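You operate a simulated robot arm through the tools that you are given. There is no shell and no other tool.

You run a simulated robot arm. Do the job below in one go: nothing can be reset, and whatever is moved stays where it is left.

## Task
Close down the strip table: probe up, meter and fan off, ROSE and MINT jars shut.
Fine: strips and beaker stay as they are.

The check looks at the end state, three seconds after you hand in, the way a careful person would. Anything else that was tipped, shoved, dropped, spilled or broken makes it a failure.

## Robot
A 6-joint arm with a two-finger parallel gripper, fixed in place. Base frame: the origin is on the floor under the middle of its stand, x ahead of it, y to its left, z up; the work surface is at about z = 90. Lengths are in cm, angles in rad, forces in N, time in s.
It reaches about 134.7 cm from its shoulder. Its first joint turns from -2.897 to 2.897 rad. Payload 3.91 kg.
Tool frame: the origin (TCP) lies between the finger pads and is the grasp point; the fingertips stand 3 cm ahead of it; z points along the fingers, y is the line along which they close. Largest opening 11 cm; finger width 2, thickness 1; the body of the gripper, 4.8 by 11.2 cm, starts 5.5 cm behind the TCP.
Orientation is told as [roll, pitch, yaw] about the base's x, y, z axes, in that order, counted from this pose: with the fingers straight down and closing along the base's y, the tool's x points along the base's -x, its y along +y and its z along -z.

## Interface
- The arm moves only by the tool step_arm. Its argument "plan" is a list of rows, each a list of 7 numbers: the shift along the base's x, y, z in cm, then the turn, a rotation vector about the base's x, y, z in rad, then the finger opening in cm, from 0 to 11. In form: [[tx, ty, tz, wx, wy, wz, gripper], ...]. A call has 1 to 20 rows; each row is the pose to reach, as a shift and turn from the pose commanded when the call began. Rows are played at 5 a second. More than 5 cm and 0.15 rad between two rows, or a gripper value outside its range, and nothing of the call is played. A pose out of reach is approached as far as the arm can. The call stops where the force on the tool passes 60 N (or 10 N more than at its start, if that is more) or the arm is blocked; 0.2 s more then pass. The fingers move at their own pace (about 10.8 cm/s each) and stop on an object; they squeeze with about 28 N. The grip force told is the motor's: it shows also when the fingers shut on nothing. Time passes only in rows, and 0.2 s behind the last, so rows that repeat a pose let the fingers close. It gives the time, the measured TCP pose, the force on the tool (base axes), the opening and the grip force at its end, in the units of the frame above (readings bear some noise), with the torque about the TCP (base axes, N m) and any sound that the robot's microphone picked up.
- Cameras (640 x 400 px; columns grow to the right, rows downward): "scene" is fixed at [39.92, 49.95, 150.87]; the picture's right is [-0.95, -0.32, 0.00], its down [-0.13, 0.40, -0.90] and it looks along [0.29, -0.86, -0.43] (base axes); focal length 316 px, centre (320, 200). "wrist" rides on the gripper at [7.2, 1.7, -10.3] in the tool frame; the picture's right is [-0.23, 0.97, 0.00], its down [-0.76, -0.18, -0.62] and it looks along [-0.61, -0.14, 0.78] (tool axes); focal length 222 px, centre (320, 200). There is no depth. A picture from a camera that has moved, and an enlarged one, comes with that camera's place and axes in the base frame and with its lens.
- get_image(camera): a new picture of that camera. No time passes.
- zoom(camera, box): a new picture of the part [left, top, right, bottom] of that camera's present view, enlarged. No time passes.
- hand_in(): hands the job in; it is judged then, once.

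Nothing tells you positions but the pictures and the camera data. Unless the task says otherwise, let go and move clear before handing in.

The tools are called after ">>>" by a JSON object that holds its "op" and its "data". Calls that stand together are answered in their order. step_arm: Moves the arm, as the interface text tells. Its arguments: {"type":"object","properties":{"plan":{"type":"array","items":{"type":"array","items":{"type":"number"}}}},"required":["plan"]} The other tools are called the same way: get_image (camera) takes a picture; zoom (camera, box) takes an enlarged picture of a part of a camera's view; hand_in () hands the job in.

At the start:

```text
clock: 0.0
tcp_pos: [31.47, -52.55, 126.79]
tcp_rot: [-0.002, 0.0, 0.002]
force: [0.0, 0.1, 0.6]
torque: [0.02, 0.03, -0.02]
finger_gap: 10.99
grip_force: 0.0
```

scene: 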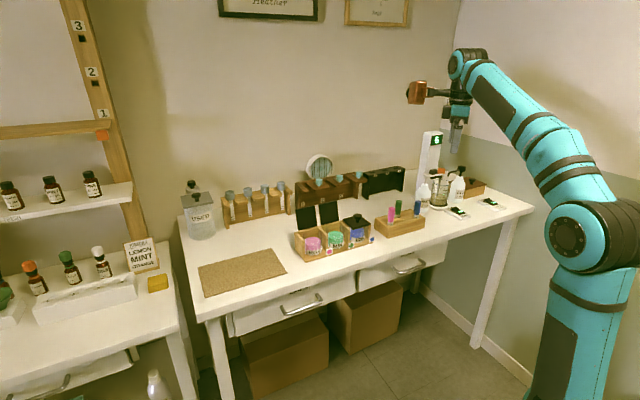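
wrist: 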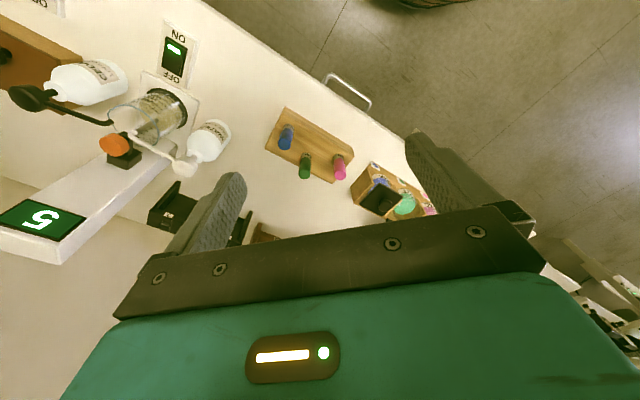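

I see a work table with a jar box (pink, green and blue jars), a probe/meter column marked "5", two switches and a fan, with the arm to the right. First I'll zoom in on the important regions.

>>> {"op": "zoom", "data": {"camera": "scene", "box": [280, 140, 400, 270]}}

>>> {"op": "zoom", "data": {"camera": "scene", "box": [400, 120, 520, 230]}}

>>> {"op": "zoom", "data": {"camera": "wrist", "box": [0, 0, 260, 260]}}

>>> {"op": "zoom", "data": {"camera": "scene", "box": [170, 140, 320, 300]}}

```text
3.08 times, centred on (340, 205) of scene
camera zoom: at [39.92, 49.95, 150.87], right [-0.95, -0.32, 0.0], down [-0.13, 0.4, -0.9], along [0.29, -0.86, -0.43], focal length 973 px, centre (258, 185)
```

zoom: 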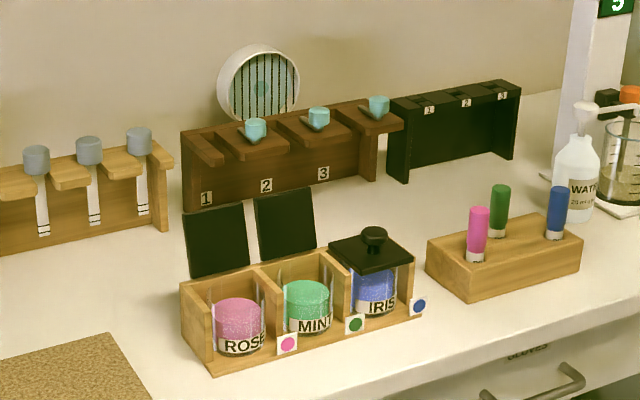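

```text
3.64 times, centred on (460, 175) of scene
camera zoom: at [39.92, 49.95, 150.87], right [-0.95, -0.32, 0.0], down [-0.13, 0.4, -0.9], along [0.29, -0.86, -0.43], focal length 1150 px, centre (-189, 291)
```

zoom: 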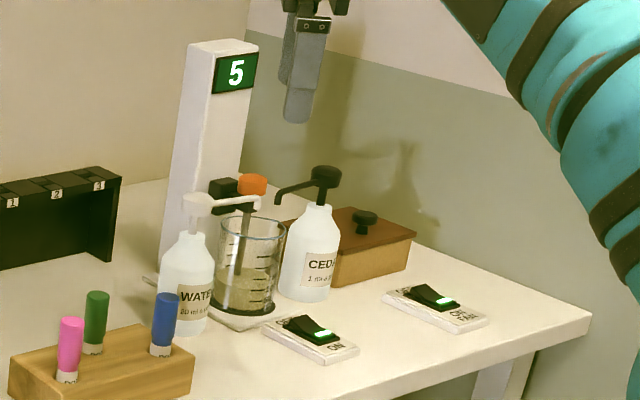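

```text
1.54 times, centred on (130, 130) of wrist
camera zoom: at [24.26, -50.67, 136.94], right [0.23, 0.97, 0.0], down [0.76, -0.18, 0.62], along [0.61, -0.14, -0.78], focal length 342 px, centre (612, 308)
```

zoom: 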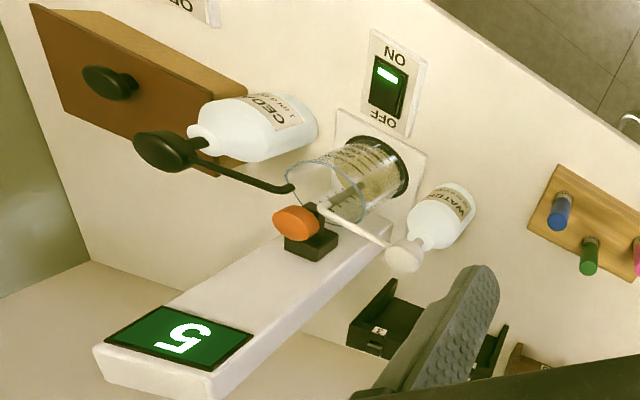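

```text
2.50 times, centred on (245, 220) of scene
camera zoom: at [39.92, 49.95, 150.87], right [-0.95, -0.32, 0.0], down [-0.13, 0.4, -0.9], along [0.29, -0.86, -0.43], focal length 790 px, centre (508, 150)
```

zoom: 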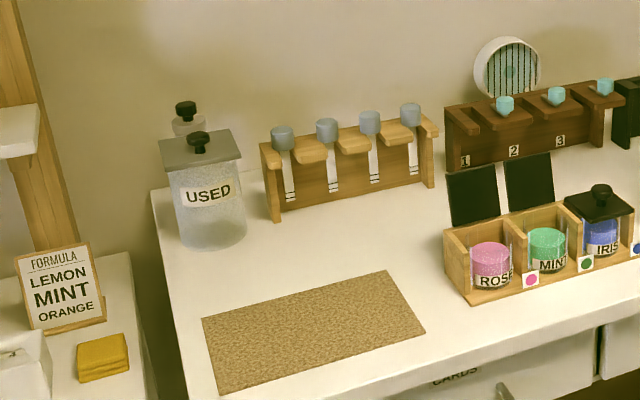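

The table stands at 45° to the base frame: its front edge runs along (1,1) and it faces the robot. Two lit switches and the probe stand are at the right, and the jars are near the middle. I'll zoom in on the lids, the probe and the switches.

>>> {"op": "zoom", "data": {"camera": "scene", "box": [290, 195, 380, 265]}}

>>> {"op": "zoom", "data": {"camera": "scene", "box": [415, 160, 475, 215]}}

>>> {"op": "zoom", "data": {"camera": "scene", "box": [440, 190, 520, 225]}}

>>> {"op": "zoom", "data": {"camera": "wrist", "box": [90, 60, 250, 200]}}

>>> {"op": "zoom", "data": {"camera": "wrist", "box": [340, 140, 460, 230]}}

>>> {"op": "zoom", "data": {"camera": "wrist", "box": [0, 0, 220, 100]}}

```text
5.71 times, centred on (335, 230) of scene
camera zoom: at [39.92, 49.95, 150.87], right [-0.95, -0.32, 0.0], down [-0.13, 0.4, -0.9], along [0.29, -0.86, -0.43], focal length 1806 px, centre (234, 29)
```

zoom: 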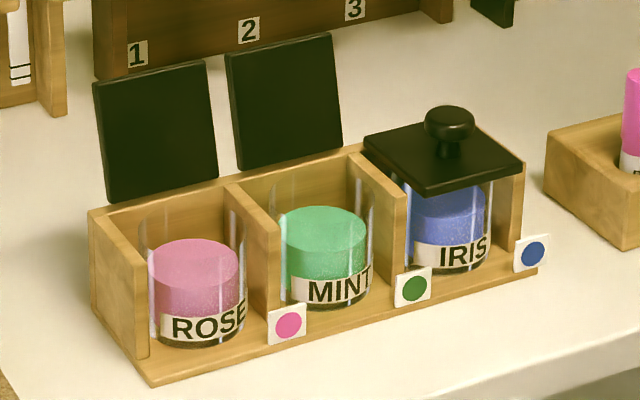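

```text
7.27 times, centred on (445, 188) of scene
camera zoom: at [39.92, 49.95, 150.87], right [-0.95, -0.32, 0.0], down [-0.13, 0.4, -0.9], along [0.29, -0.86, -0.43], focal length 2299 px, centre (-589, 291)
```

zoom: 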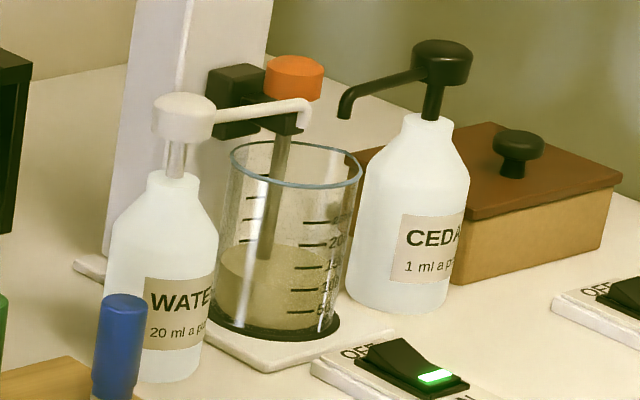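

```text
8.00 times, centred on (480, 208) of scene
camera zoom: at [39.92, 49.95, 150.87], right [-0.95, -0.32, 0.0], down [-0.13, 0.4, -0.9], along [0.29, -0.86, -0.43], focal length 2529 px, centre (-960, 140)
```

zoom: 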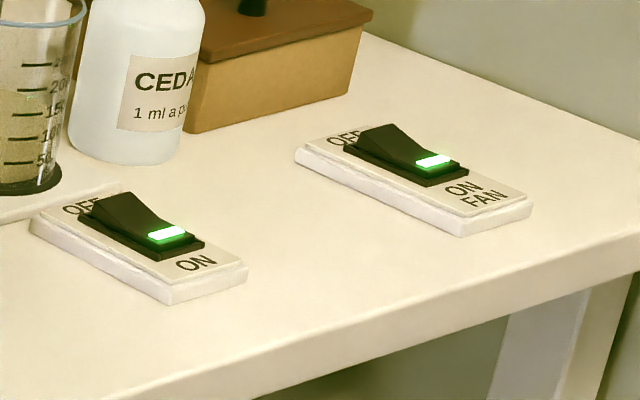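

```text
2.86 times, centred on (170, 130) of wrist
camera zoom: at [24.26, -50.67, 136.94], right [0.23, 0.97, 0.0], down [0.76, -0.18, 0.62], along [0.61, -0.14, -0.78], focal length 635 px, centre (749, 400)
```

zoom: 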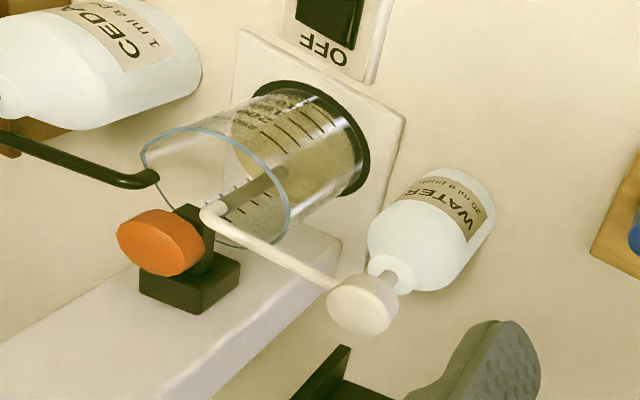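

```text
4.44 times, centred on (400, 185) of wrist
camera zoom: at [24.26, -50.67, 136.94], right [0.23, 0.97, 0.0], down [0.76, -0.18, 0.62], along [0.61, -0.14, -0.78], focal length 987 px, centre (-36, 267)
```

zoom: 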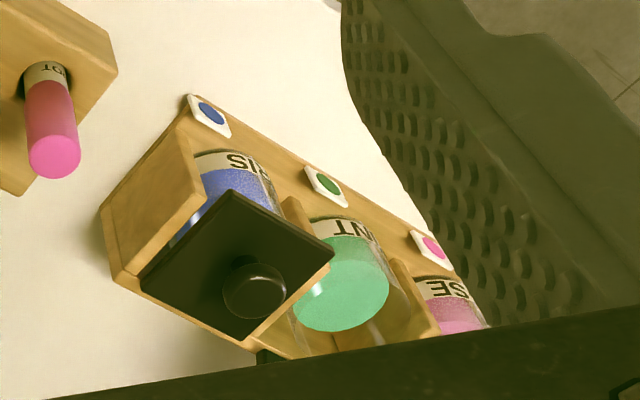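

```text
2.91 times, centred on (110, 50) of wrist
camera zoom: at [24.26, -50.67, 136.94], right [0.23, 0.97, 0.0], down [0.76, -0.18, 0.62], along [0.61, -0.14, -0.78], focal length 646 px, centre (931, 636)
```

zoom: 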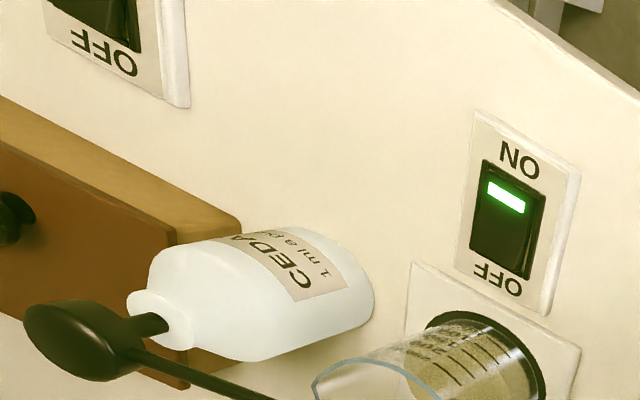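

The ROSE and MINT lids are panels standing up at the back of the jar box. The OFF sides of both rockers are raised, and the probe carriage has an orange knob above the beaker, close to both pump nozzles. I'll square the gripper to the table and move to where I can see the probe better.

>>> {"op": "step_arm", "data": {"plan": [[-2, -2, 0, 0, 0, -0.13, 6], [-4, -4, 0, 0, 0, -0.26, 4], [-6, -6, 0, 0, 0, -0.39, 3], [-8, -8, 0, 0, 0, -0.52, 2], [-10, -10, 0, 0, 0, -0.65, 1], [-12, -12, 0, 0, 0, -0.785, 0]]}}

>>> {"op": "get_image", "data": {"camera": "wrist"}}

>>> {"op": "get_image", "data": {"camera": "scene"}}

```text
clock: 1.4
tcp_pos: [19.44, -64.7, 126.87]
tcp_rot: [-0.003, 0.0, -0.785]
force: [0.6, -0.4, 0.4]
torque: [-0.04, 0.01, 0.02]
finger_gap: 0.0
grip_force: 27.9
```

```text
taken
camera wrist: at [15.58, -58.18, 137.0], right [0.85, 0.53, 0.0], down [0.41, -0.66, 0.62], along [0.33, -0.53, -0.78], focal length 222 px, centre (320, 200)
```

wrist: 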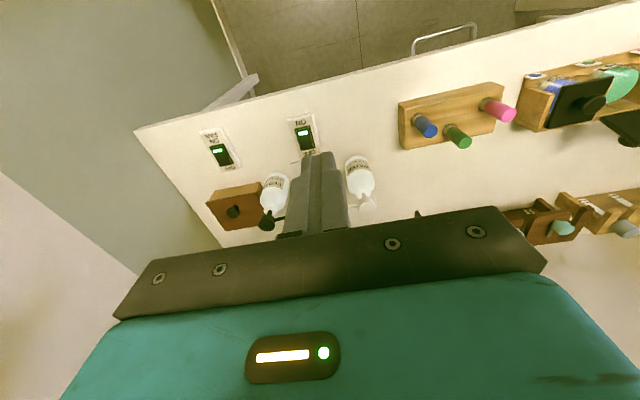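

```text
taken
```

scene: 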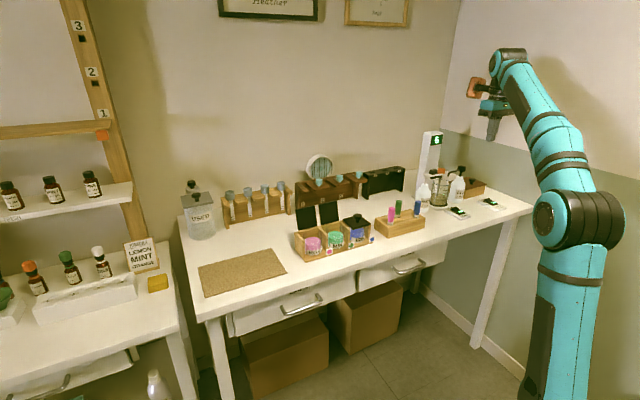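

The gripper is now square to the table and in front of the probe stand. I'll open the fingers so the wrist camera can see between them.

>>> {"op": "step_arm", "data": {"plan": [[0, 0, 0, 0, 0, 0, 11], [0, 0, 0, 0, 0, 0, 11], [0, 0, 0, 0, 0, 0, 11]]}}

>>> {"op": "get_image", "data": {"camera": "wrist"}}

>>> {"op": "zoom", "data": {"camera": "wrist", "box": [240, 110, 400, 230]}}

>>> {"op": "zoom", "data": {"camera": "wrist", "box": [180, 100, 340, 200]}}

```text
clock: 2.2
tcp_pos: [19.3, -64.82, 126.87]
tcp_rot: [-0.002, 0.0, -0.785]
force: [0.1, -0.2, 0.6]
torque: [0.0, -0.01, 0.01]
finger_gap: 10.99
grip_force: 0.1
```

```text
taken
camera wrist: at [15.55, -58.26, 136.93], right [0.85, 0.53, 0.0], down [0.41, -0.66, 0.62], along [0.33, -0.53, -0.78], focal length 222 px, centre (320, 200)
```

wrist: 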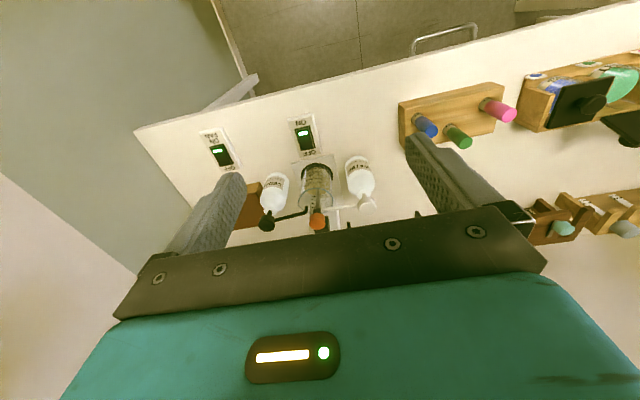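

```text
3.33 times, centred on (320, 170) of wrist
camera zoom: at [15.55, -58.26, 136.93], right [0.85, 0.53, 0.0], down [0.41, -0.66, 0.62], along [0.33, -0.53, -0.78], focal length 740 px, centre (320, 300)
```

zoom: 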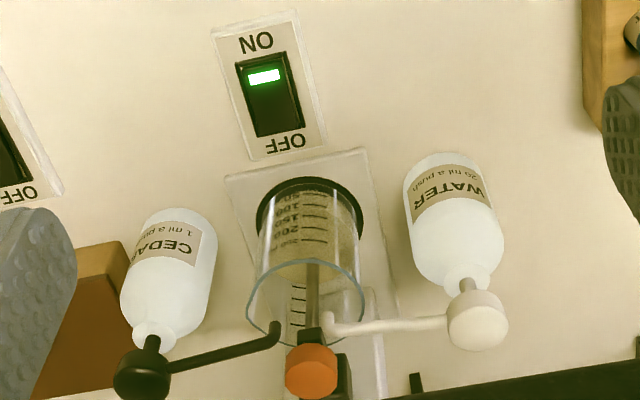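

```text
4.00 times, centred on (260, 150) of wrist
camera zoom: at [15.55, -58.26, 136.93], right [0.85, 0.53, 0.0], down [0.41, -0.66, 0.62], along [0.33, -0.53, -0.78], focal length 888 px, centre (560, 400)
```

zoom: 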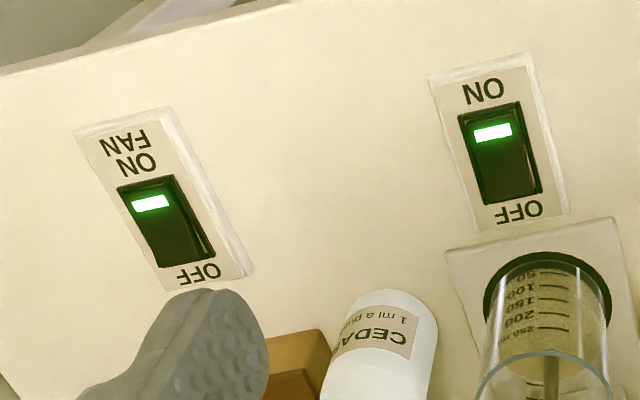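

The rockers have their OFF ends on the wall side: the meter at about d=72, s=-37.7 and the fan at about d=72, s=-57.5, where d is depth into the table and s is sideways. I'll hover closed fingers over the meter's OFF end and check the alignment before pressing.

>>> {"op": "step_arm", "data": {"plan": [[1.7, -4.3, 0, 0, 0, 0, 5], [3.4, -8.6, 0, 0, 0, 0, 2], [5.1, -12.9, 0, 0, 0, 0, 0], [5.1, -12.9, -4.5, 0, 0, 0, 0], [5.1, -12.9, -9, 0, 0, 0, 0], [5.1, -12.9, -13.5, 0, 0, 0, 0], [5.1, -12.9, -18, 0, 0, 0, 0], [5.1, -12.9, -22.5, 0, 0, 0, 0], [5.1, -12.9, -25.5, 0, 0, 0, 0], [5.1, -12.9, -27, 0, 0, 0, 0], [5.1, -12.9, -27, 0, 0, 0, 0]]}}

>>> {"op": "get_image", "data": {"camera": "wrist"}}

>>> {"op": "zoom", "data": {"camera": "scene", "box": [415, 140, 525, 225]}}

```text
clock: 4.6
tcp_pos: [24.62, -77.52, 99.76]
tcp_rot: [-0.001, 0.001, -0.785]
force: [0.9, -0.2, 0.3]
torque: [0.01, 0.03, 0.0]
finger_gap: 0.0
grip_force: 28.0
out of reach, approached as far as the arm can: row 1, 2, 3, 4
```

```text
taken
camera wrist: at [20.74, -71.05, 109.89], right [0.85, 0.53, 0.0], down [0.41, -0.66, 0.62], along [0.33, -0.53, -0.78], focal length 222 px, centre (320, 200)
```

wrist: 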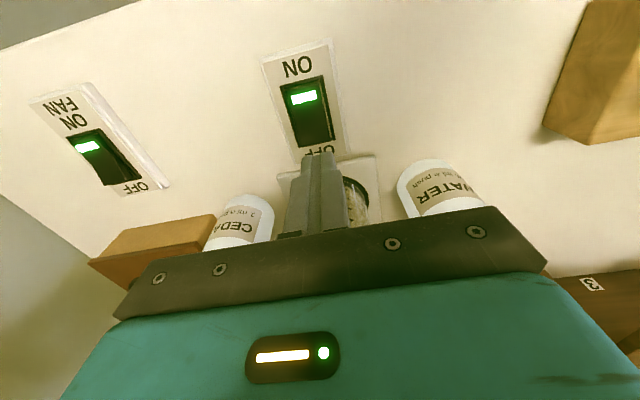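

```text
4.71 times, centred on (470, 182) of scene
camera zoom: at [39.92, 49.95, 150.87], right [-0.95, -0.32, 0.0], down [-0.13, 0.4, -0.9], along [0.29, -0.86, -0.43], focal length 1488 px, centre (-386, 282)
```

zoom: 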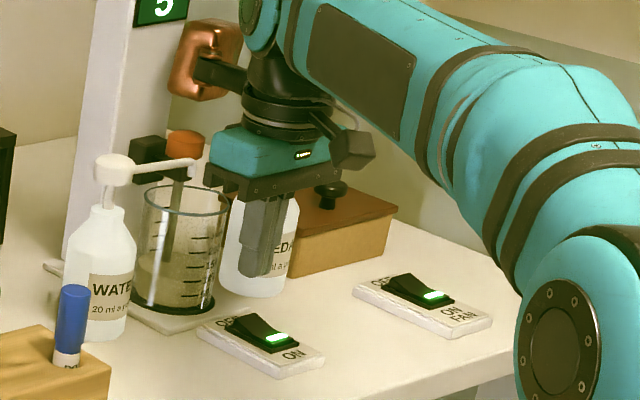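

There is a copper-coloured block on a bar on the wall side of the gripper, which moves with the tool and could touch the column, knob or pumps. I'll measure it before going lower.

>>> {"op": "zoom", "data": {"camera": "scene", "box": [430, 140, 495, 200]}}

>>> {"op": "zoom", "data": {"camera": "wrist", "box": [240, 40, 400, 240]}}

```text
6.67 times, centred on (462, 170) of scene
camera zoom: at [39.92, 49.95, 150.87], right [-0.95, -0.32, 0.0], down [-0.13, 0.4, -0.9], along [0.29, -0.86, -0.43], focal length 2108 px, centre (-630, 400)
```

zoom: 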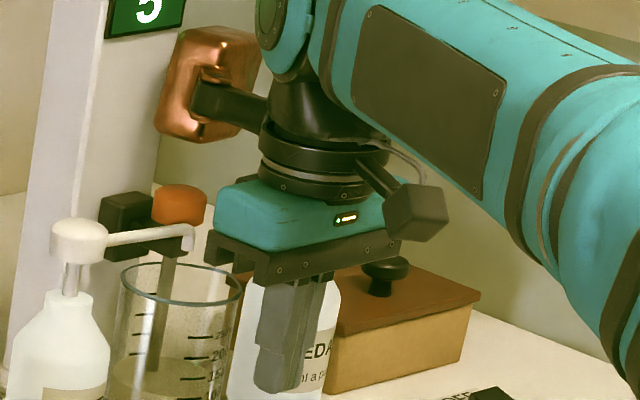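

```text
2.00 times, centred on (320, 140) of wrist
camera zoom: at [20.74, -71.05, 109.89], right [0.85, 0.53, 0.0], down [0.41, -0.66, 0.62], along [0.33, -0.53, -0.78], focal length 444 px, centre (320, 320)
```

zoom: 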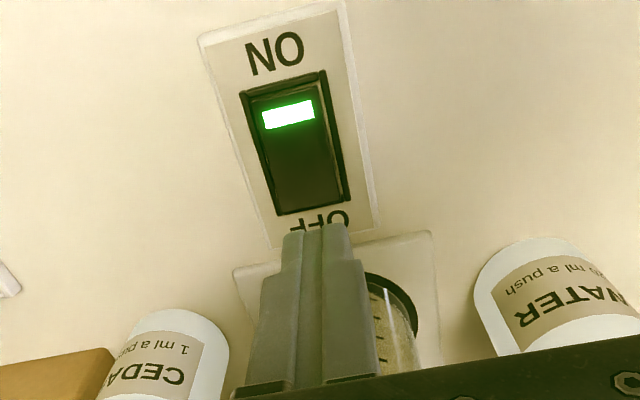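

The copper plate hangs about 10 cm to the wall side of the tool axis, with its lower edge about 10 cm above the TCP. A straight-down press would drive it into the probe and nozzles, so I'll use a tilt that leans the body toward the robot. First I'll back off, tilt 45° and look at the probe head-on.

>>> {"op": "step_arm", "data": {"plan": [[0, 0, 4, 0, 0, 0, 0], [0, 0, 8, 0, 0, 0, 2], [-1.8, 1.8, 8, 0, 0, 0, 6], [-3.7, 3.7, 8, 0, 0, 0, 11], [-3.7, 3.7, 8, -0.0925, -0.0925, 0, 11], [-3.7, 3.7, 8, -0.185, -0.185, 0, 11], [-3.7, 3.7, 8, -0.2775, -0.2775, 0, 11], [-3.7, 3.7, 8, -0.37, -0.37, 0, 11], [-3.7, 3.7, 7.5, -0.4625, -0.4625, 0, 11], [-3.7, 3.7, 7, -0.555, -0.555, 0, 11], [-3.7, 3.7, 7, -0.555, -0.555, 0, 11]]}}

>>> {"op": "get_image", "data": {"camera": "wrist"}}

>>> {"op": "zoom", "data": {"camera": "scene", "box": [415, 120, 525, 225]}}

```text
clock: 7.0
tcp_pos: [20.89, -73.84, 106.61]
tcp_rot: [-0.002, -0.785, -0.784]
force: [0.0, 0.0, -0.4]
torque: [-0.01, -0.04, 0.0]
finger_gap: 10.99
grip_force: 0.1
```

```text
taken
camera wrist: at [13.41, -63.64, 108.73], right [0.8, 0.57, 0.16], down [-0.06, -0.19, 0.98], along [0.59, -0.8, -0.12], focal length 222 px, centre (320, 200)
```

wrist: 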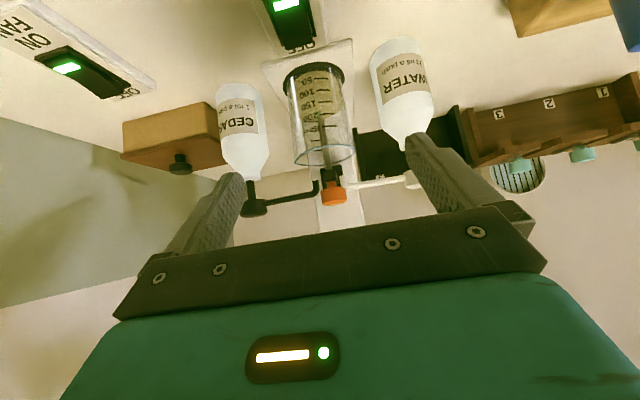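

```text
3.81 times, centred on (470, 172) of scene
camera zoom: at [39.92, 49.95, 150.87], right [-0.95, -0.32, 0.0], down [-0.13, 0.4, -0.9], along [0.29, -0.86, -0.43], focal length 1204 px, centre (-251, 305)
```

zoom: 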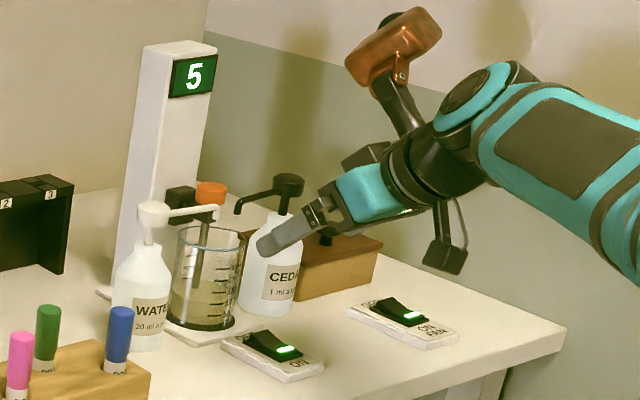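

With the 45° tilt the copper plate sits high and back, well clear. Now I'll zoom in on the probe head and nozzles.

>>> {"op": "zoom", "data": {"camera": "wrist", "box": [240, 120, 420, 240]}}

>>> {"op": "zoom", "data": {"camera": "wrist", "box": [295, 155, 375, 215]}}

>>> {"op": "zoom", "data": {"camera": "scene", "box": [430, 160, 480, 195]}}

```text
3.33 times, centred on (330, 180) of wrist
camera zoom: at [13.41, -63.64, 108.73], right [0.8, 0.57, 0.16], down [-0.06, -0.19, 0.98], along [0.59, -0.8, -0.12], focal length 740 px, centre (287, 267)
```

zoom: 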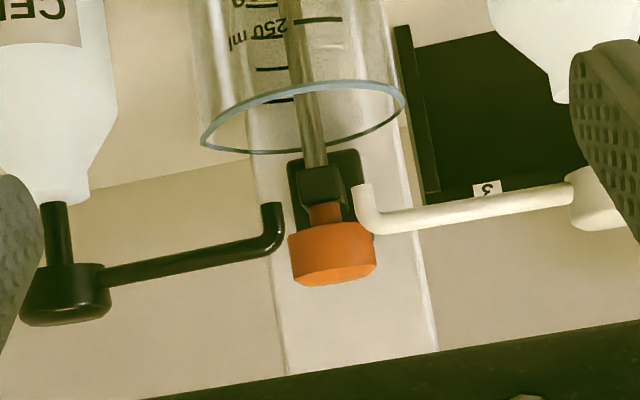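

```text
6.67 times, centred on (335, 185) of wrist
camera zoom: at [13.41, -63.64, 108.73], right [0.8, 0.57, 0.16], down [-0.06, -0.19, 0.98], along [0.59, -0.8, -0.12], focal length 1481 px, centre (220, 300)
```

zoom: 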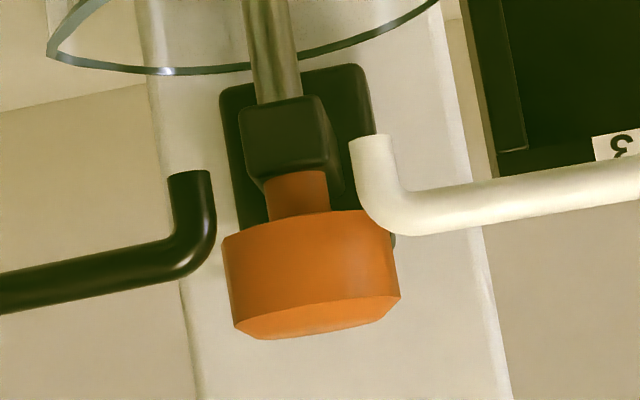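

```text
11.43 times, centred on (455, 178) of scene
camera zoom: at [39.92, 49.95, 150.87], right [-0.95, -0.32, 0.0], down [-0.13, 0.4, -0.9], along [0.29, -0.86, -0.43], focal length 3613 px, centre (-1223, 457)
```

zoom: 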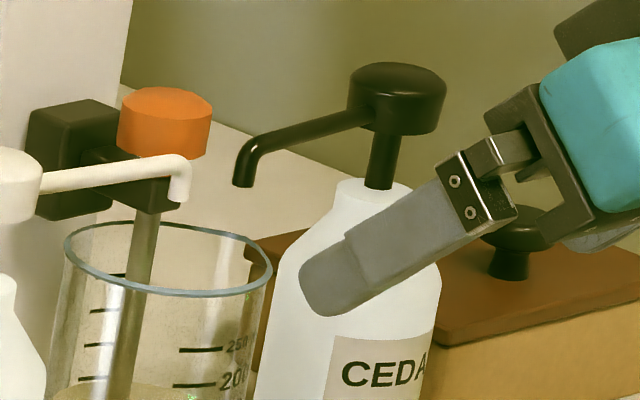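

The knob is a mushroom cap at about d=82.4, s=-37.9, z=105.2, about 3.1 cm wide. The nozzle tips lie just in front of it and the column face is at about d=88. I'll hover above it at a 40° tilt with the fingers 5 cm open.

>>> {"op": "step_arm", "data": {"plan": [[0, 0, 5, 0, 0, 0, 9], [0, 0, 9.9, 0.0617, 0.0617, 0, 7], [2.5, -2.7, 9.9, 0.0617, 0.0617, 0, 5], [5.0, -5.4, 9.9, 0.0617, 0.0617, 0, 5], [7.5, -8.1, 9.9, 0.0617, 0.0617, 0, 5], [10.1, -10.76, 9.9, 0.0617, 0.0617, 0, 5], [10.1, -10.76, 9.9, 0.0617, 0.0617, 0, 5]]}}

>>> {"op": "get_image", "data": {"camera": "wrist"}}

>>> {"op": "zoom", "data": {"camera": "scene", "box": [415, 120, 515, 210]}}

>>> {"op": "zoom", "data": {"camera": "wrist", "box": [240, 100, 400, 220]}}

```text
clock: 8.6
tcp_pos: [30.95, -84.39, 116.48]
tcp_rot: [-0.001, -0.699, -0.786]
force: [-0.4, 0.7, 1.0]
torque: [-0.02, 0.0, 0.01]
finger_gap: 5.02
grip_force: 0.1
```

```text
taken
camera wrist: at [23.72, -74.47, 119.62], right [0.81, 0.56, 0.14], down [0.0, -0.25, 0.97], along [0.58, -0.78, -0.21], focal length 222 px, centre (320, 200)
```

wrist: 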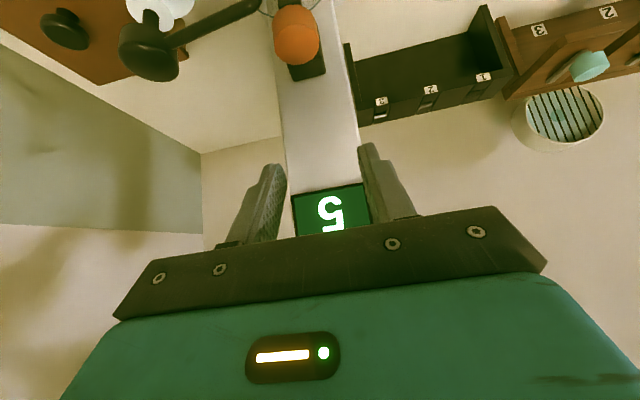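

```text
4.44 times, centred on (465, 165) of scene
camera zoom: at [39.92, 49.95, 150.87], right [-0.95, -0.32, 0.0], down [-0.13, 0.4, -0.9], along [0.29, -0.86, -0.43], focal length 1405 px, centre (-324, 356)
```

zoom: 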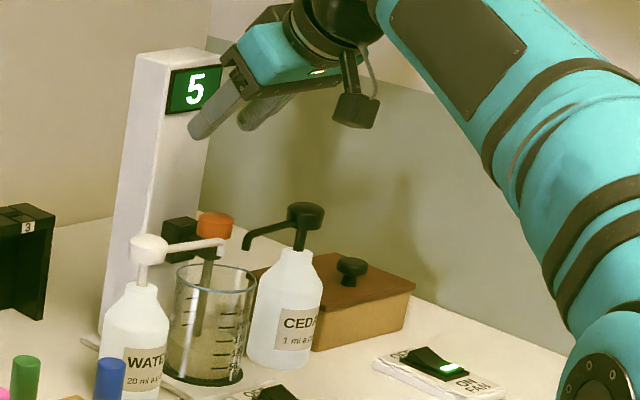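

```text
3.33 times, centred on (320, 160) of wrist
camera zoom: at [23.72, -74.47, 119.62], right [0.81, 0.56, 0.14], down [0.0, -0.25, 0.97], along [0.58, -0.78, -0.21], focal length 740 px, centre (320, 333)
```

zoom: 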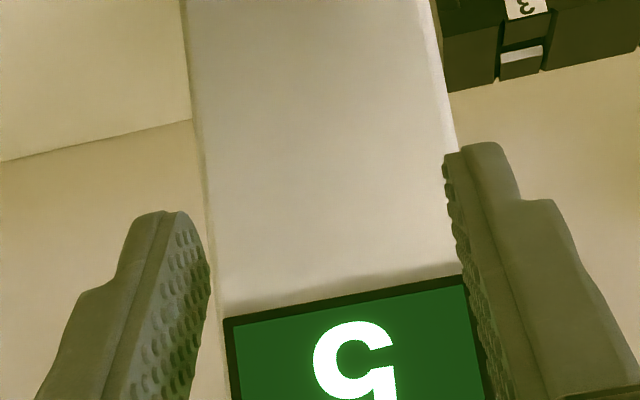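

The fingers are above the knob with the plate clear of the column. I'll zoom in once more to fix the knob's sideways position against the finger centreline.

>>> {"op": "zoom", "data": {"camera": "wrist", "box": [240, 0, 360, 100]}}

```text
4.00 times, centred on (300, 50) of wrist
camera zoom: at [23.72, -74.47, 119.62], right [0.81, 0.56, 0.14], down [0.0, -0.25, 0.97], along [0.58, -0.78, -0.21], focal length 888 px, centre (400, 800)
```

zoom: 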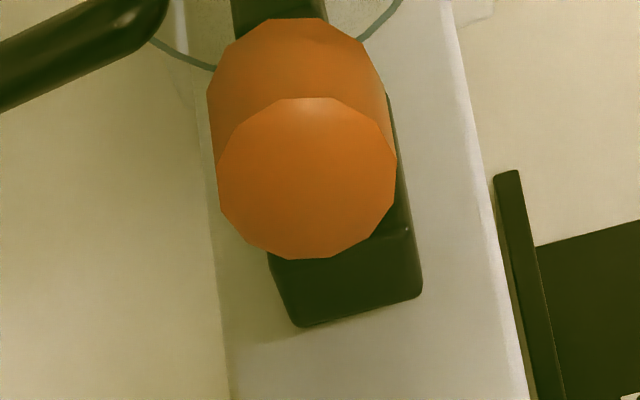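

The knob is centred at about s=-37.7, which matches the finger midline. I'll descend around it with the fingers still open.

>>> {"op": "step_arm", "data": {"plan": [[0.14, -0.14, -3, 0, 0, 0, 5], [0.14, -0.14, -6, 0, 0, 0, 5], [0.14, -0.14, -8.5, 0, 0, 0, 5], [0.14, -0.14, -9.5, 0, 0, 0, 5], [0.14, -0.14, -10.3, 0, 0, 0, 5], [0.14, -0.14, -10.3, 0, 0, 0, 5]]}}

>>> {"op": "get_image", "data": {"camera": "wrist"}}

>>> {"op": "zoom", "data": {"camera": "scene", "box": [425, 140, 490, 200]}}

```text
clock: 10.0
tcp_pos: [31.04, -84.82, 106.28]
tcp_rot: [-0.001, -0.697, -0.785]
force: [-0.7, 0.4, 0.7]
torque: [0.01, -0.02, -0.01]
finger_gap: 5.03
grip_force: 0.0
```

```text
taken
camera wrist: at [23.78, -74.7, 109.45], right [0.81, 0.57, 0.14], down [0.01, -0.25, 0.97], along [0.58, -0.78, -0.21], focal length 222 px, centre (320, 200)
```

wrist: 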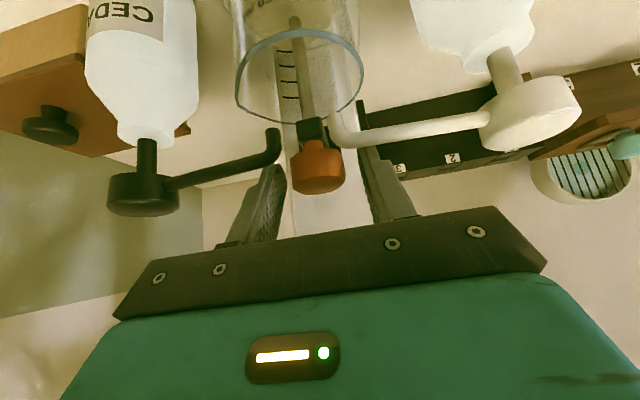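

```text
6.67 times, centred on (458, 170) of scene
camera zoom: at [39.92, 49.95, 150.87], right [-0.95, -0.32, 0.0], down [-0.13, 0.4, -0.9], along [0.29, -0.86, -0.43], focal length 2108 px, centre (-597, 400)
```

zoom: 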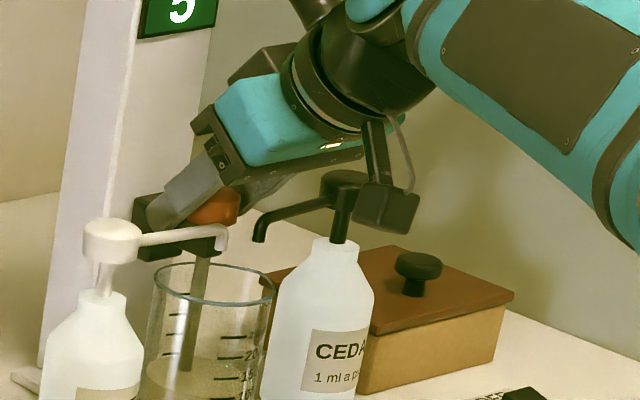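

The fingers are around the cap with no contact force. I'll check the fit up close before closing.

>>> {"op": "zoom", "data": {"camera": "wrist", "box": [240, 100, 420, 220]}}

>>> {"op": "zoom", "data": {"camera": "scene", "box": [436, 160, 466, 185]}}

```text
3.33 times, centred on (330, 160) of wrist
camera zoom: at [23.78, -74.7, 109.45], right [0.81, 0.57, 0.14], down [0.01, -0.25, 0.97], along [0.58, -0.78, -0.21], focal length 740 px, centre (287, 333)
```

zoom: 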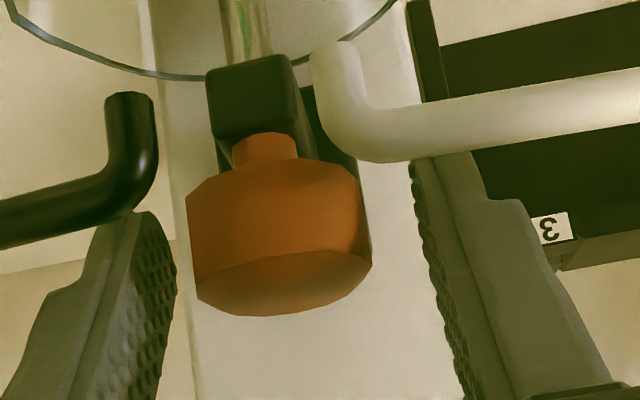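

```text
16.00 times, centred on (451, 172) of scene
camera zoom: at [39.92, 49.95, 150.87], right [-0.95, -0.32, 0.0], down [-0.13, 0.4, -0.9], along [0.29, -0.86, -0.43], focal length 5058 px, centre (-1776, 640)
```

zoom: 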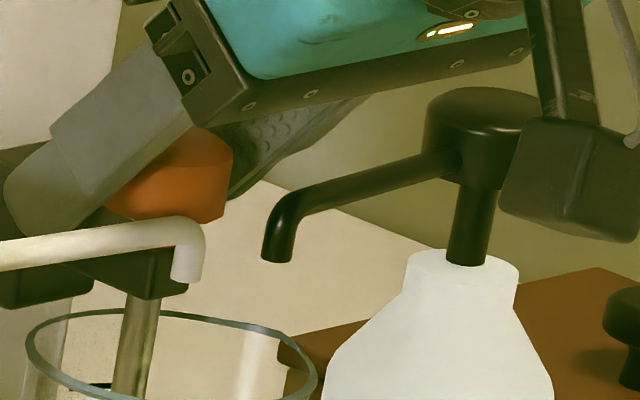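

The cap sits centred between the pads to within about a millimetre. I'll pull back half a centimetre along the fingers to keep the tips off the carriage block, then close.

>>> {"op": "step_arm", "data": {"plan": [[-0.23, 0.23, 0.38, 0, 0, 0, 5], [-0.23, 0.23, 0.38, 0, 0, 0, 3.6], [-0.23, 0.23, 0.38, 0, 0, 0, 3.0], [-0.23, 0.23, 0.38, 0, 0, 0, 2.0], [-0.23, 0.23, 0.38, 0, 0, 0, 0], [-0.23, 0.23, 0.38, 0, 0, 0, 0]]}}

>>> {"op": "zoom", "data": {"camera": "wrist", "box": [240, 100, 420, 220]}}

>>> {"op": "zoom", "data": {"camera": "scene", "box": [425, 140, 490, 200]}}

```text
clock: 11.4
tcp_pos: [30.96, -84.53, 106.83]
tcp_rot: [-0.003, -0.696, -0.785]
force: [-3.5, -6.5, 1.2]
torque: [0.21, -0.29, -0.07]
finger_gap: 3.09
grip_force: 45.1
```

```text
3.33 times, centred on (330, 160) of wrist
camera zoom: at [23.51, -74.5, 109.83], right [0.81, 0.56, 0.14], down [0.0, -0.25, 0.97], along [0.58, -0.79, -0.21], focal length 740 px, centre (287, 333)
```

zoom: 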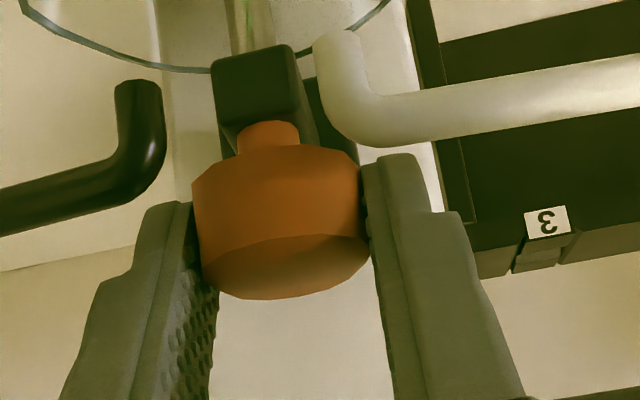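

```text
6.67 times, centred on (458, 170) of scene
camera zoom: at [39.92, 49.95, 150.87], right [-0.95, -0.32, 0.0], down [-0.13, 0.4, -0.9], along [0.29, -0.86, -0.43], focal length 2108 px, centre (-597, 400)
```

zoom: 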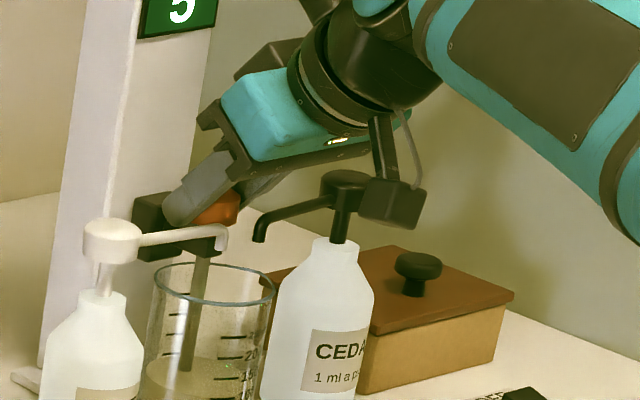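

The cap is gripped at 3.09 cm with a light side force. I'll lift slowly and watch the force.

>>> {"op": "step_arm", "data": {"plan": [[-0.05, -0.05, 0.3, 0, 0, 0, 0], [-0.07, -0.07, 0.7, 0, 0, 0, 0], [-0.07, -0.07, 1.2, 0, 0, 0, 0], [-0.07, -0.07, 1.7, 0, 0, 0, 0], [-0.07, -0.07, 2.2, 0, 0, 0, 0]]}}

>>> {"op": "zoom", "data": {"camera": "scene", "box": [425, 130, 490, 200]}}

```text
clock: 12.6
tcp_pos: [30.82, -84.71, 108.89]
tcp_rot: [-0.002, -0.696, -0.784]
force: [2.4, -6.6, -1.0]
torque: [0.2, -0.39, 0.09]
finger_gap: 3.12
grip_force: 44.9
```

```text
5.71 times, centred on (458, 165) of scene
camera zoom: at [39.92, 49.95, 150.87], right [-0.95, -0.32, 0.0], down [-0.13, 0.4, -0.9], along [0.29, -0.86, -0.43], focal length 1806 px, centre (-466, 400)
```

zoom: 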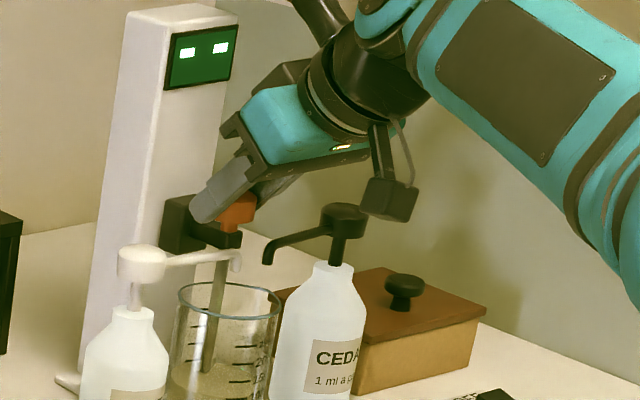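

The carriage slides up easily and the display now shows dashes. I'll keep lifting in short chunks, watching for a stop.

>>> {"op": "step_arm", "data": {"plan": [[-0.05, 0.05, 0.8, 0, 0, 0, 0], [-0.1, 0.1, 1.6, 0, 0, 0, 0], [-0.1, 0.1, 2.4, 0, 0, 0, 0], [-0.1, 0.1, 3.2, 0, 0, 0, 0], [-0.1, 0.1, 4.0, 0, 0, 0, 0]]}}

>>> {"op": "zoom", "data": {"camera": "scene", "box": [425, 130, 490, 200]}}

```text
clock: 13.8
tcp_pos: [30.79, -84.47, 112.82]
tcp_rot: [-0.005, -0.697, -0.784]
force: [34.0, -12.8, -0.8]
torque: [0.07, -1.05, -0.01]
finger_gap: 3.12
grip_force: 44.5
```

```text
5.71 times, centred on (458, 165) of scene
camera zoom: at [39.92, 49.95, 150.87], right [-0.95, -0.32, 0.0], down [-0.13, 0.4, -0.9], along [0.29, -0.86, -0.43], focal length 1806 px, centre (-466, 400)
```

zoom: 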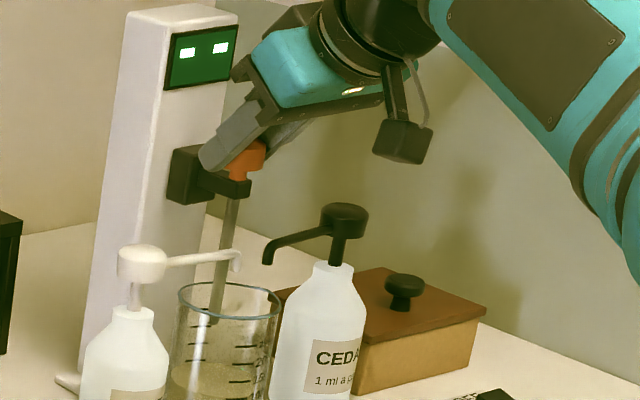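

The carriage is rising, but sideways force has built up from a small misalignment. I'll shift slightly to relax it before going on.

>>> {"op": "step_arm", "data": {"plan": [[0.1, -0.03, 0, 0, 0, 0, 0], [0.18, -0.06, 0, 0, 0, 0, 0], [0.18, -0.06, 0, 0, 0, 0, 0]]}}

```text
clock: 14.6
tcp_pos: [30.59, -84.5, 112.78]
tcp_rot: [-0.001, -0.696, -0.785]
force: [10.7, 4.1, -0.9]
torque: [0.74, -0.17, 0.07]
finger_gap: 3.1
grip_force: 45.1
```

The force is much lower now. I'll continue lifting with a small sideways correction.

>>> {"op": "step_arm", "data": {"plan": [[0.04, 0.03, 0.5, 0, 0, 0, 0], [0.06, 0.04, 1.0, 0, 0, 0, 0], [0.06, 0.04, 1.5, 0, 0, 0, 0], [0.06, 0.04, 2.0, 0, 0, 0, 0]]}}

>>> {"op": "zoom", "data": {"camera": "scene", "box": [425, 130, 490, 200]}}

```text
clock: 15.6
tcp_pos: [30.71, -84.38, 115.01]
tcp_rot: [-0.003, -0.697, -0.786]
force: [-8.6, 10.6, -1.1]
torque: [1.09, 0.38, -0.02]
finger_gap: 3.1
grip_force: 44.8
```

```text
5.71 times, centred on (458, 165) of scene
camera zoom: at [39.92, 49.95, 150.87], right [-0.95, -0.32, 0.0], down [-0.13, 0.4, -0.9], along [0.29, -0.86, -0.43], focal length 1806 px, centre (-466, 400)
```

zoom: 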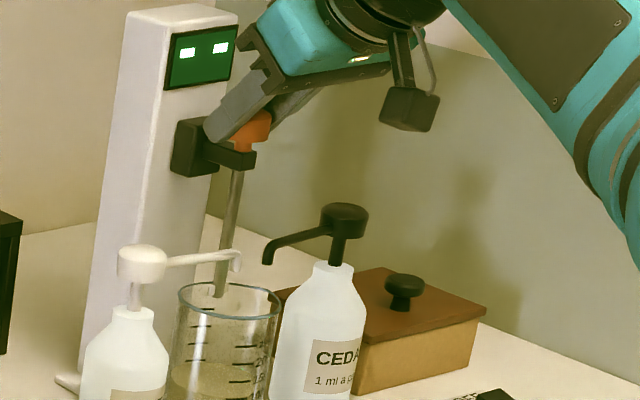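

The lift so far is about 8 cm and the tip is near the beaker rim. I'll go on carefully with a small correction.

>>> {"op": "step_arm", "data": {"plan": [[-0.05, 0.05, 0.4, 0, 0, 0, 0], [-0.05, 0.05, 0.8, 0, 0, 0, 0], [-0.05, 0.05, 1.2, 0, 0, 0, 0], [-0.05, 0.05, 1.6, 0, 0, 0, 0]]}}

>>> {"op": "zoom", "data": {"camera": "scene", "box": [425, 130, 490, 200]}}

```text
clock: 16.6
tcp_pos: [30.68, -84.44, 116.59]
tcp_rot: [-0.001, -0.699, -0.785]
force: [-9.9, -2.0, -2.9]
torque: [0.66, 0.19, -0.03]
finger_gap: 3.08
grip_force: 44.8
```

```text
5.71 times, centred on (458, 165) of scene
camera zoom: at [39.92, 49.95, 150.87], right [-0.95, -0.32, 0.0], down [-0.13, 0.4, -0.9], along [0.29, -0.86, -0.43], focal length 1806 px, centre (-466, 400)
```

zoom: 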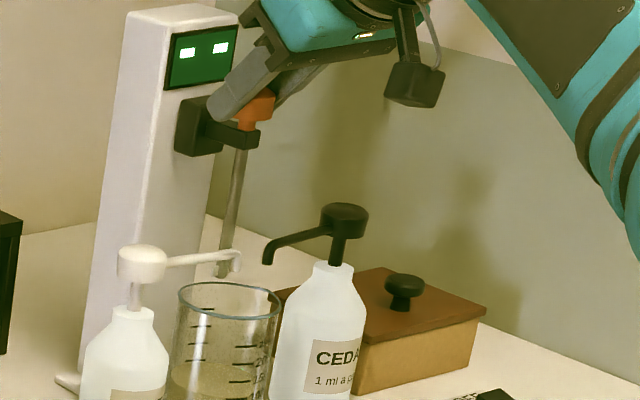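

The probe tip has cleared the beaker rim. I'll raise it further in small steps until I feel the stop.

>>> {"op": "step_arm", "data": {"plan": [[0.03, 0.03, 0.3, 0, 0, 0, 0], [0.03, 0.03, 0.6, 0, 0, 0, 0], [0.03, 0.03, 0.9, 0, 0, 0, 0]]}}

>>> {"op": "zoom", "data": {"camera": "scene", "box": [425, 130, 490, 200]}}

```text
clock: 17.4
tcp_pos: [30.74, -84.44, 117.38]
tcp_rot: [0.0, -0.695, -0.786]
force: [-8.3, -8.0, -8.6]
torque: [-0.61, 0.27, -0.21]
finger_gap: 3.1
grip_force: 44.6
```

```text
5.71 times, centred on (458, 165) of scene
camera zoom: at [39.92, 49.95, 150.87], right [-0.95, -0.32, 0.0], down [-0.13, 0.4, -0.9], along [0.29, -0.86, -0.43], focal length 1806 px, centre (-466, 400)
```

zoom: 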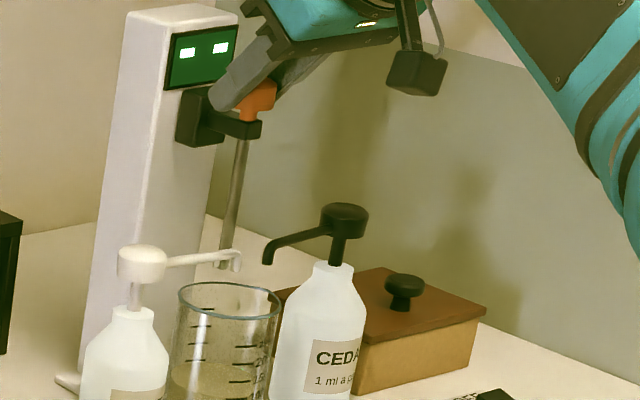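

The downward resistance is increasing, which suggests a top stop. I'll try a little more while relieving the side load.

>>> {"op": "step_arm", "data": {"plan": [[-0.05, -0.05, 0.15, 0, 0, 0, 0], [-0.05, -0.05, 0.3, 0, 0, 0, 0], [-0.05, -0.05, 0.4, 0, 0, 0, 0]]}}

>>> {"op": "zoom", "data": {"camera": "scene", "box": [425, 130, 490, 200]}}

```text
clock: 18.2
tcp_pos: [30.76, -84.52, 117.63]
tcp_rot: [0.0, -0.696, -0.785]
force: [-7.9, 2.1, -31.7]
torque: [-0.01, 0.6, -0.03]
finger_gap: 3.11
grip_force: 44.9
```

```text
5.71 times, centred on (458, 165) of scene
camera zoom: at [39.92, 49.95, 150.87], right [-0.95, -0.32, 0.0], down [-0.13, 0.4, -0.9], along [0.29, -0.86, -0.43], focal length 1806 px, centre (-466, 400)
```

zoom: 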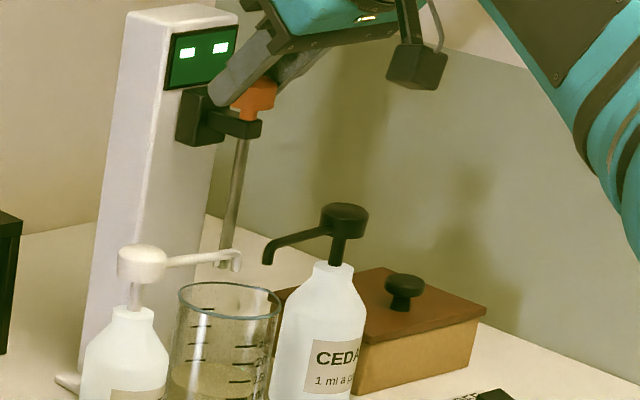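

The top stop is reached, with 32 N pulling down on the tool. I'll relax the lift a little and read the force to see whether the carriage holds itself.

>>> {"op": "step_arm", "data": {"plan": [[0.03, -0.03, -0.2, 0, 0, 0, 0], [0.05, -0.02, -0.4, 0, 0, 0, 0], [0.05, -0.02, -0.45, 0, 0, 0, 0]]}}

```text
clock: 19.0
tcp_pos: [30.8, -84.47, 117.46]
tcp_rot: [-0.004, -0.698, -0.784]
force: [-5.4, -19.5, 1.4]
torque: [-1.13, -0.98, -0.11]
finger_gap: 3.09
grip_force: 45.3
```

The carriage is resting with almost no vertical load. I'll null the side force, then open gradually and see whether it stays put.

>>> {"op": "step_arm", "data": {"plan": [[-0.02, -0.09, 0, 0, 0, 0, 0], [-0.02, -0.09, 0, 0, 0, 0, 3.3], [-0.02, -0.09, 0, 0, 0, 0, 3.5], [-0.02, -0.09, 0, 0, 0, 0, 3.5]]}}

>>> {"op": "zoom", "data": {"camera": "scene", "box": [425, 130, 490, 200]}}

>>> {"op": "zoom", "data": {"camera": "wrist", "box": [240, 100, 420, 220]}}

```text
clock: 20.0
tcp_pos: [30.95, -84.29, 117.45]
tcp_rot: [0.0, -0.697, -0.784]
force: [0.3, 0.8, -0.2]
torque: [0.05, -0.01, -0.01]
finger_gap: 3.5
grip_force: 0.1
```

```text
5.71 times, centred on (458, 165) of scene
camera zoom: at [39.92, 49.95, 150.87], right [-0.95, -0.32, 0.0], down [-0.13, 0.4, -0.9], along [0.29, -0.86, -0.43], focal length 1806 px, centre (-466, 400)
```

zoom: 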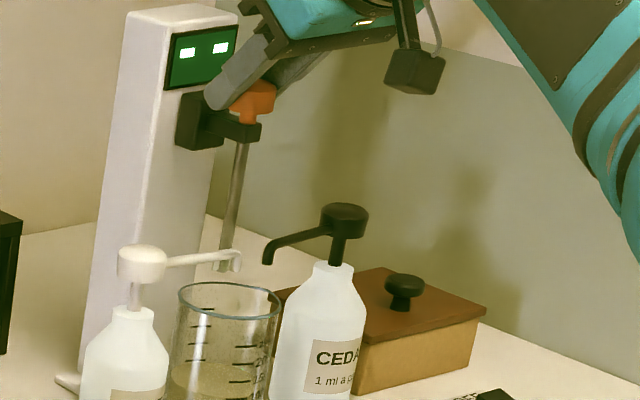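

```text
3.33 times, centred on (330, 160) of wrist
camera zoom: at [23.61, -74.41, 120.51], right [0.81, 0.57, 0.14], down [0.01, -0.25, 0.97], along [0.58, -0.78, -0.21], focal length 740 px, centre (287, 333)
```

zoom: 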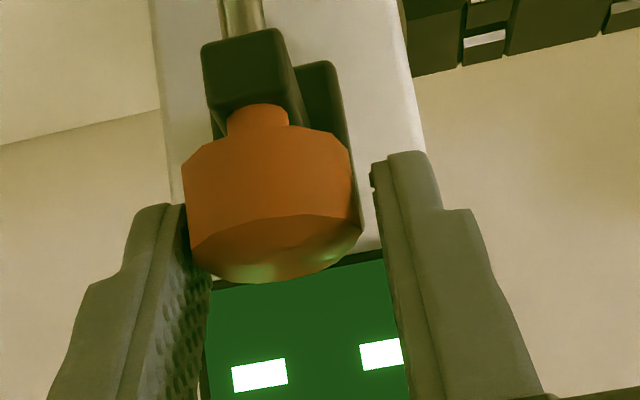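

The carriage stays up on its own after release. I'll open a bit more and back away along the finger axis.

>>> {"op": "step_arm", "data": {"plan": [[0, 0, 0, 0, 0, 0, 4.6], [0, 0, 0, 0, 0, 0, 4.6], [-0.9, 0.9, 1.5, 0, 0, 0, 4.6], [-1.8, 1.8, 3.0, 0, 0, 0, 4.6], [-4.3, 4.3, 5.0, 0, 0, 0, 4.6], [-7.5, 7.5, 5.0, 0, 0, 0, 4], [-10.5, 10.5, 5.0, 0, 0, 0, 2]]}}

>>> {"op": "zoom", "data": {"camera": "scene", "box": [415, 120, 525, 225]}}

>>> {"op": "get_image", "data": {"camera": "wrist"}}

```text
clock: 21.6
tcp_pos: [20.41, -73.9, 122.24]
tcp_rot: [0.001, -0.698, -0.786]
force: [-0.3, -0.8, -0.6]
torque: [0.03, 0.0, 0.03]
finger_gap: 2.04
grip_force: 0.1
```

```text
3.81 times, centred on (470, 172) of scene
camera zoom: at [39.92, 49.95, 150.87], right [-0.95, -0.32, 0.0], down [-0.13, 0.4, -0.9], along [0.29, -0.86, -0.43], focal length 1204 px, centre (-251, 305)
```

zoom: 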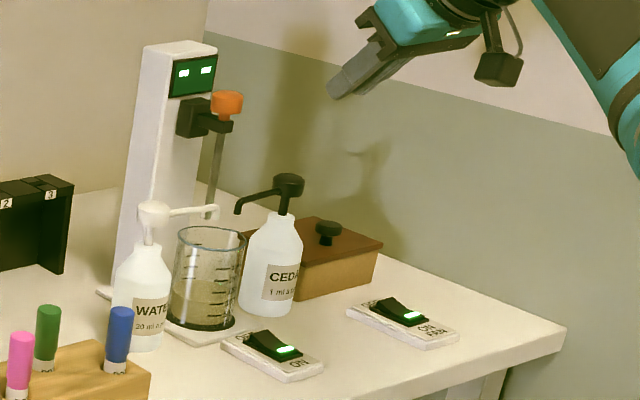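

```text
taken
camera wrist: at [13.09, -63.92, 125.43], right [0.81, 0.57, 0.15], down [0.01, -0.26, 0.97], along [0.58, -0.78, -0.21], focal length 222 px, centre (320, 200)
```

wrist: 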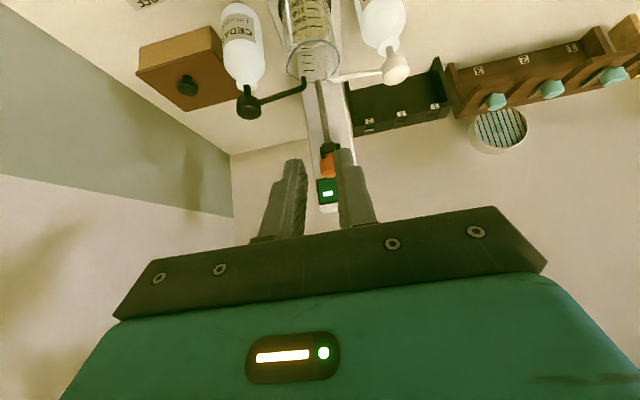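

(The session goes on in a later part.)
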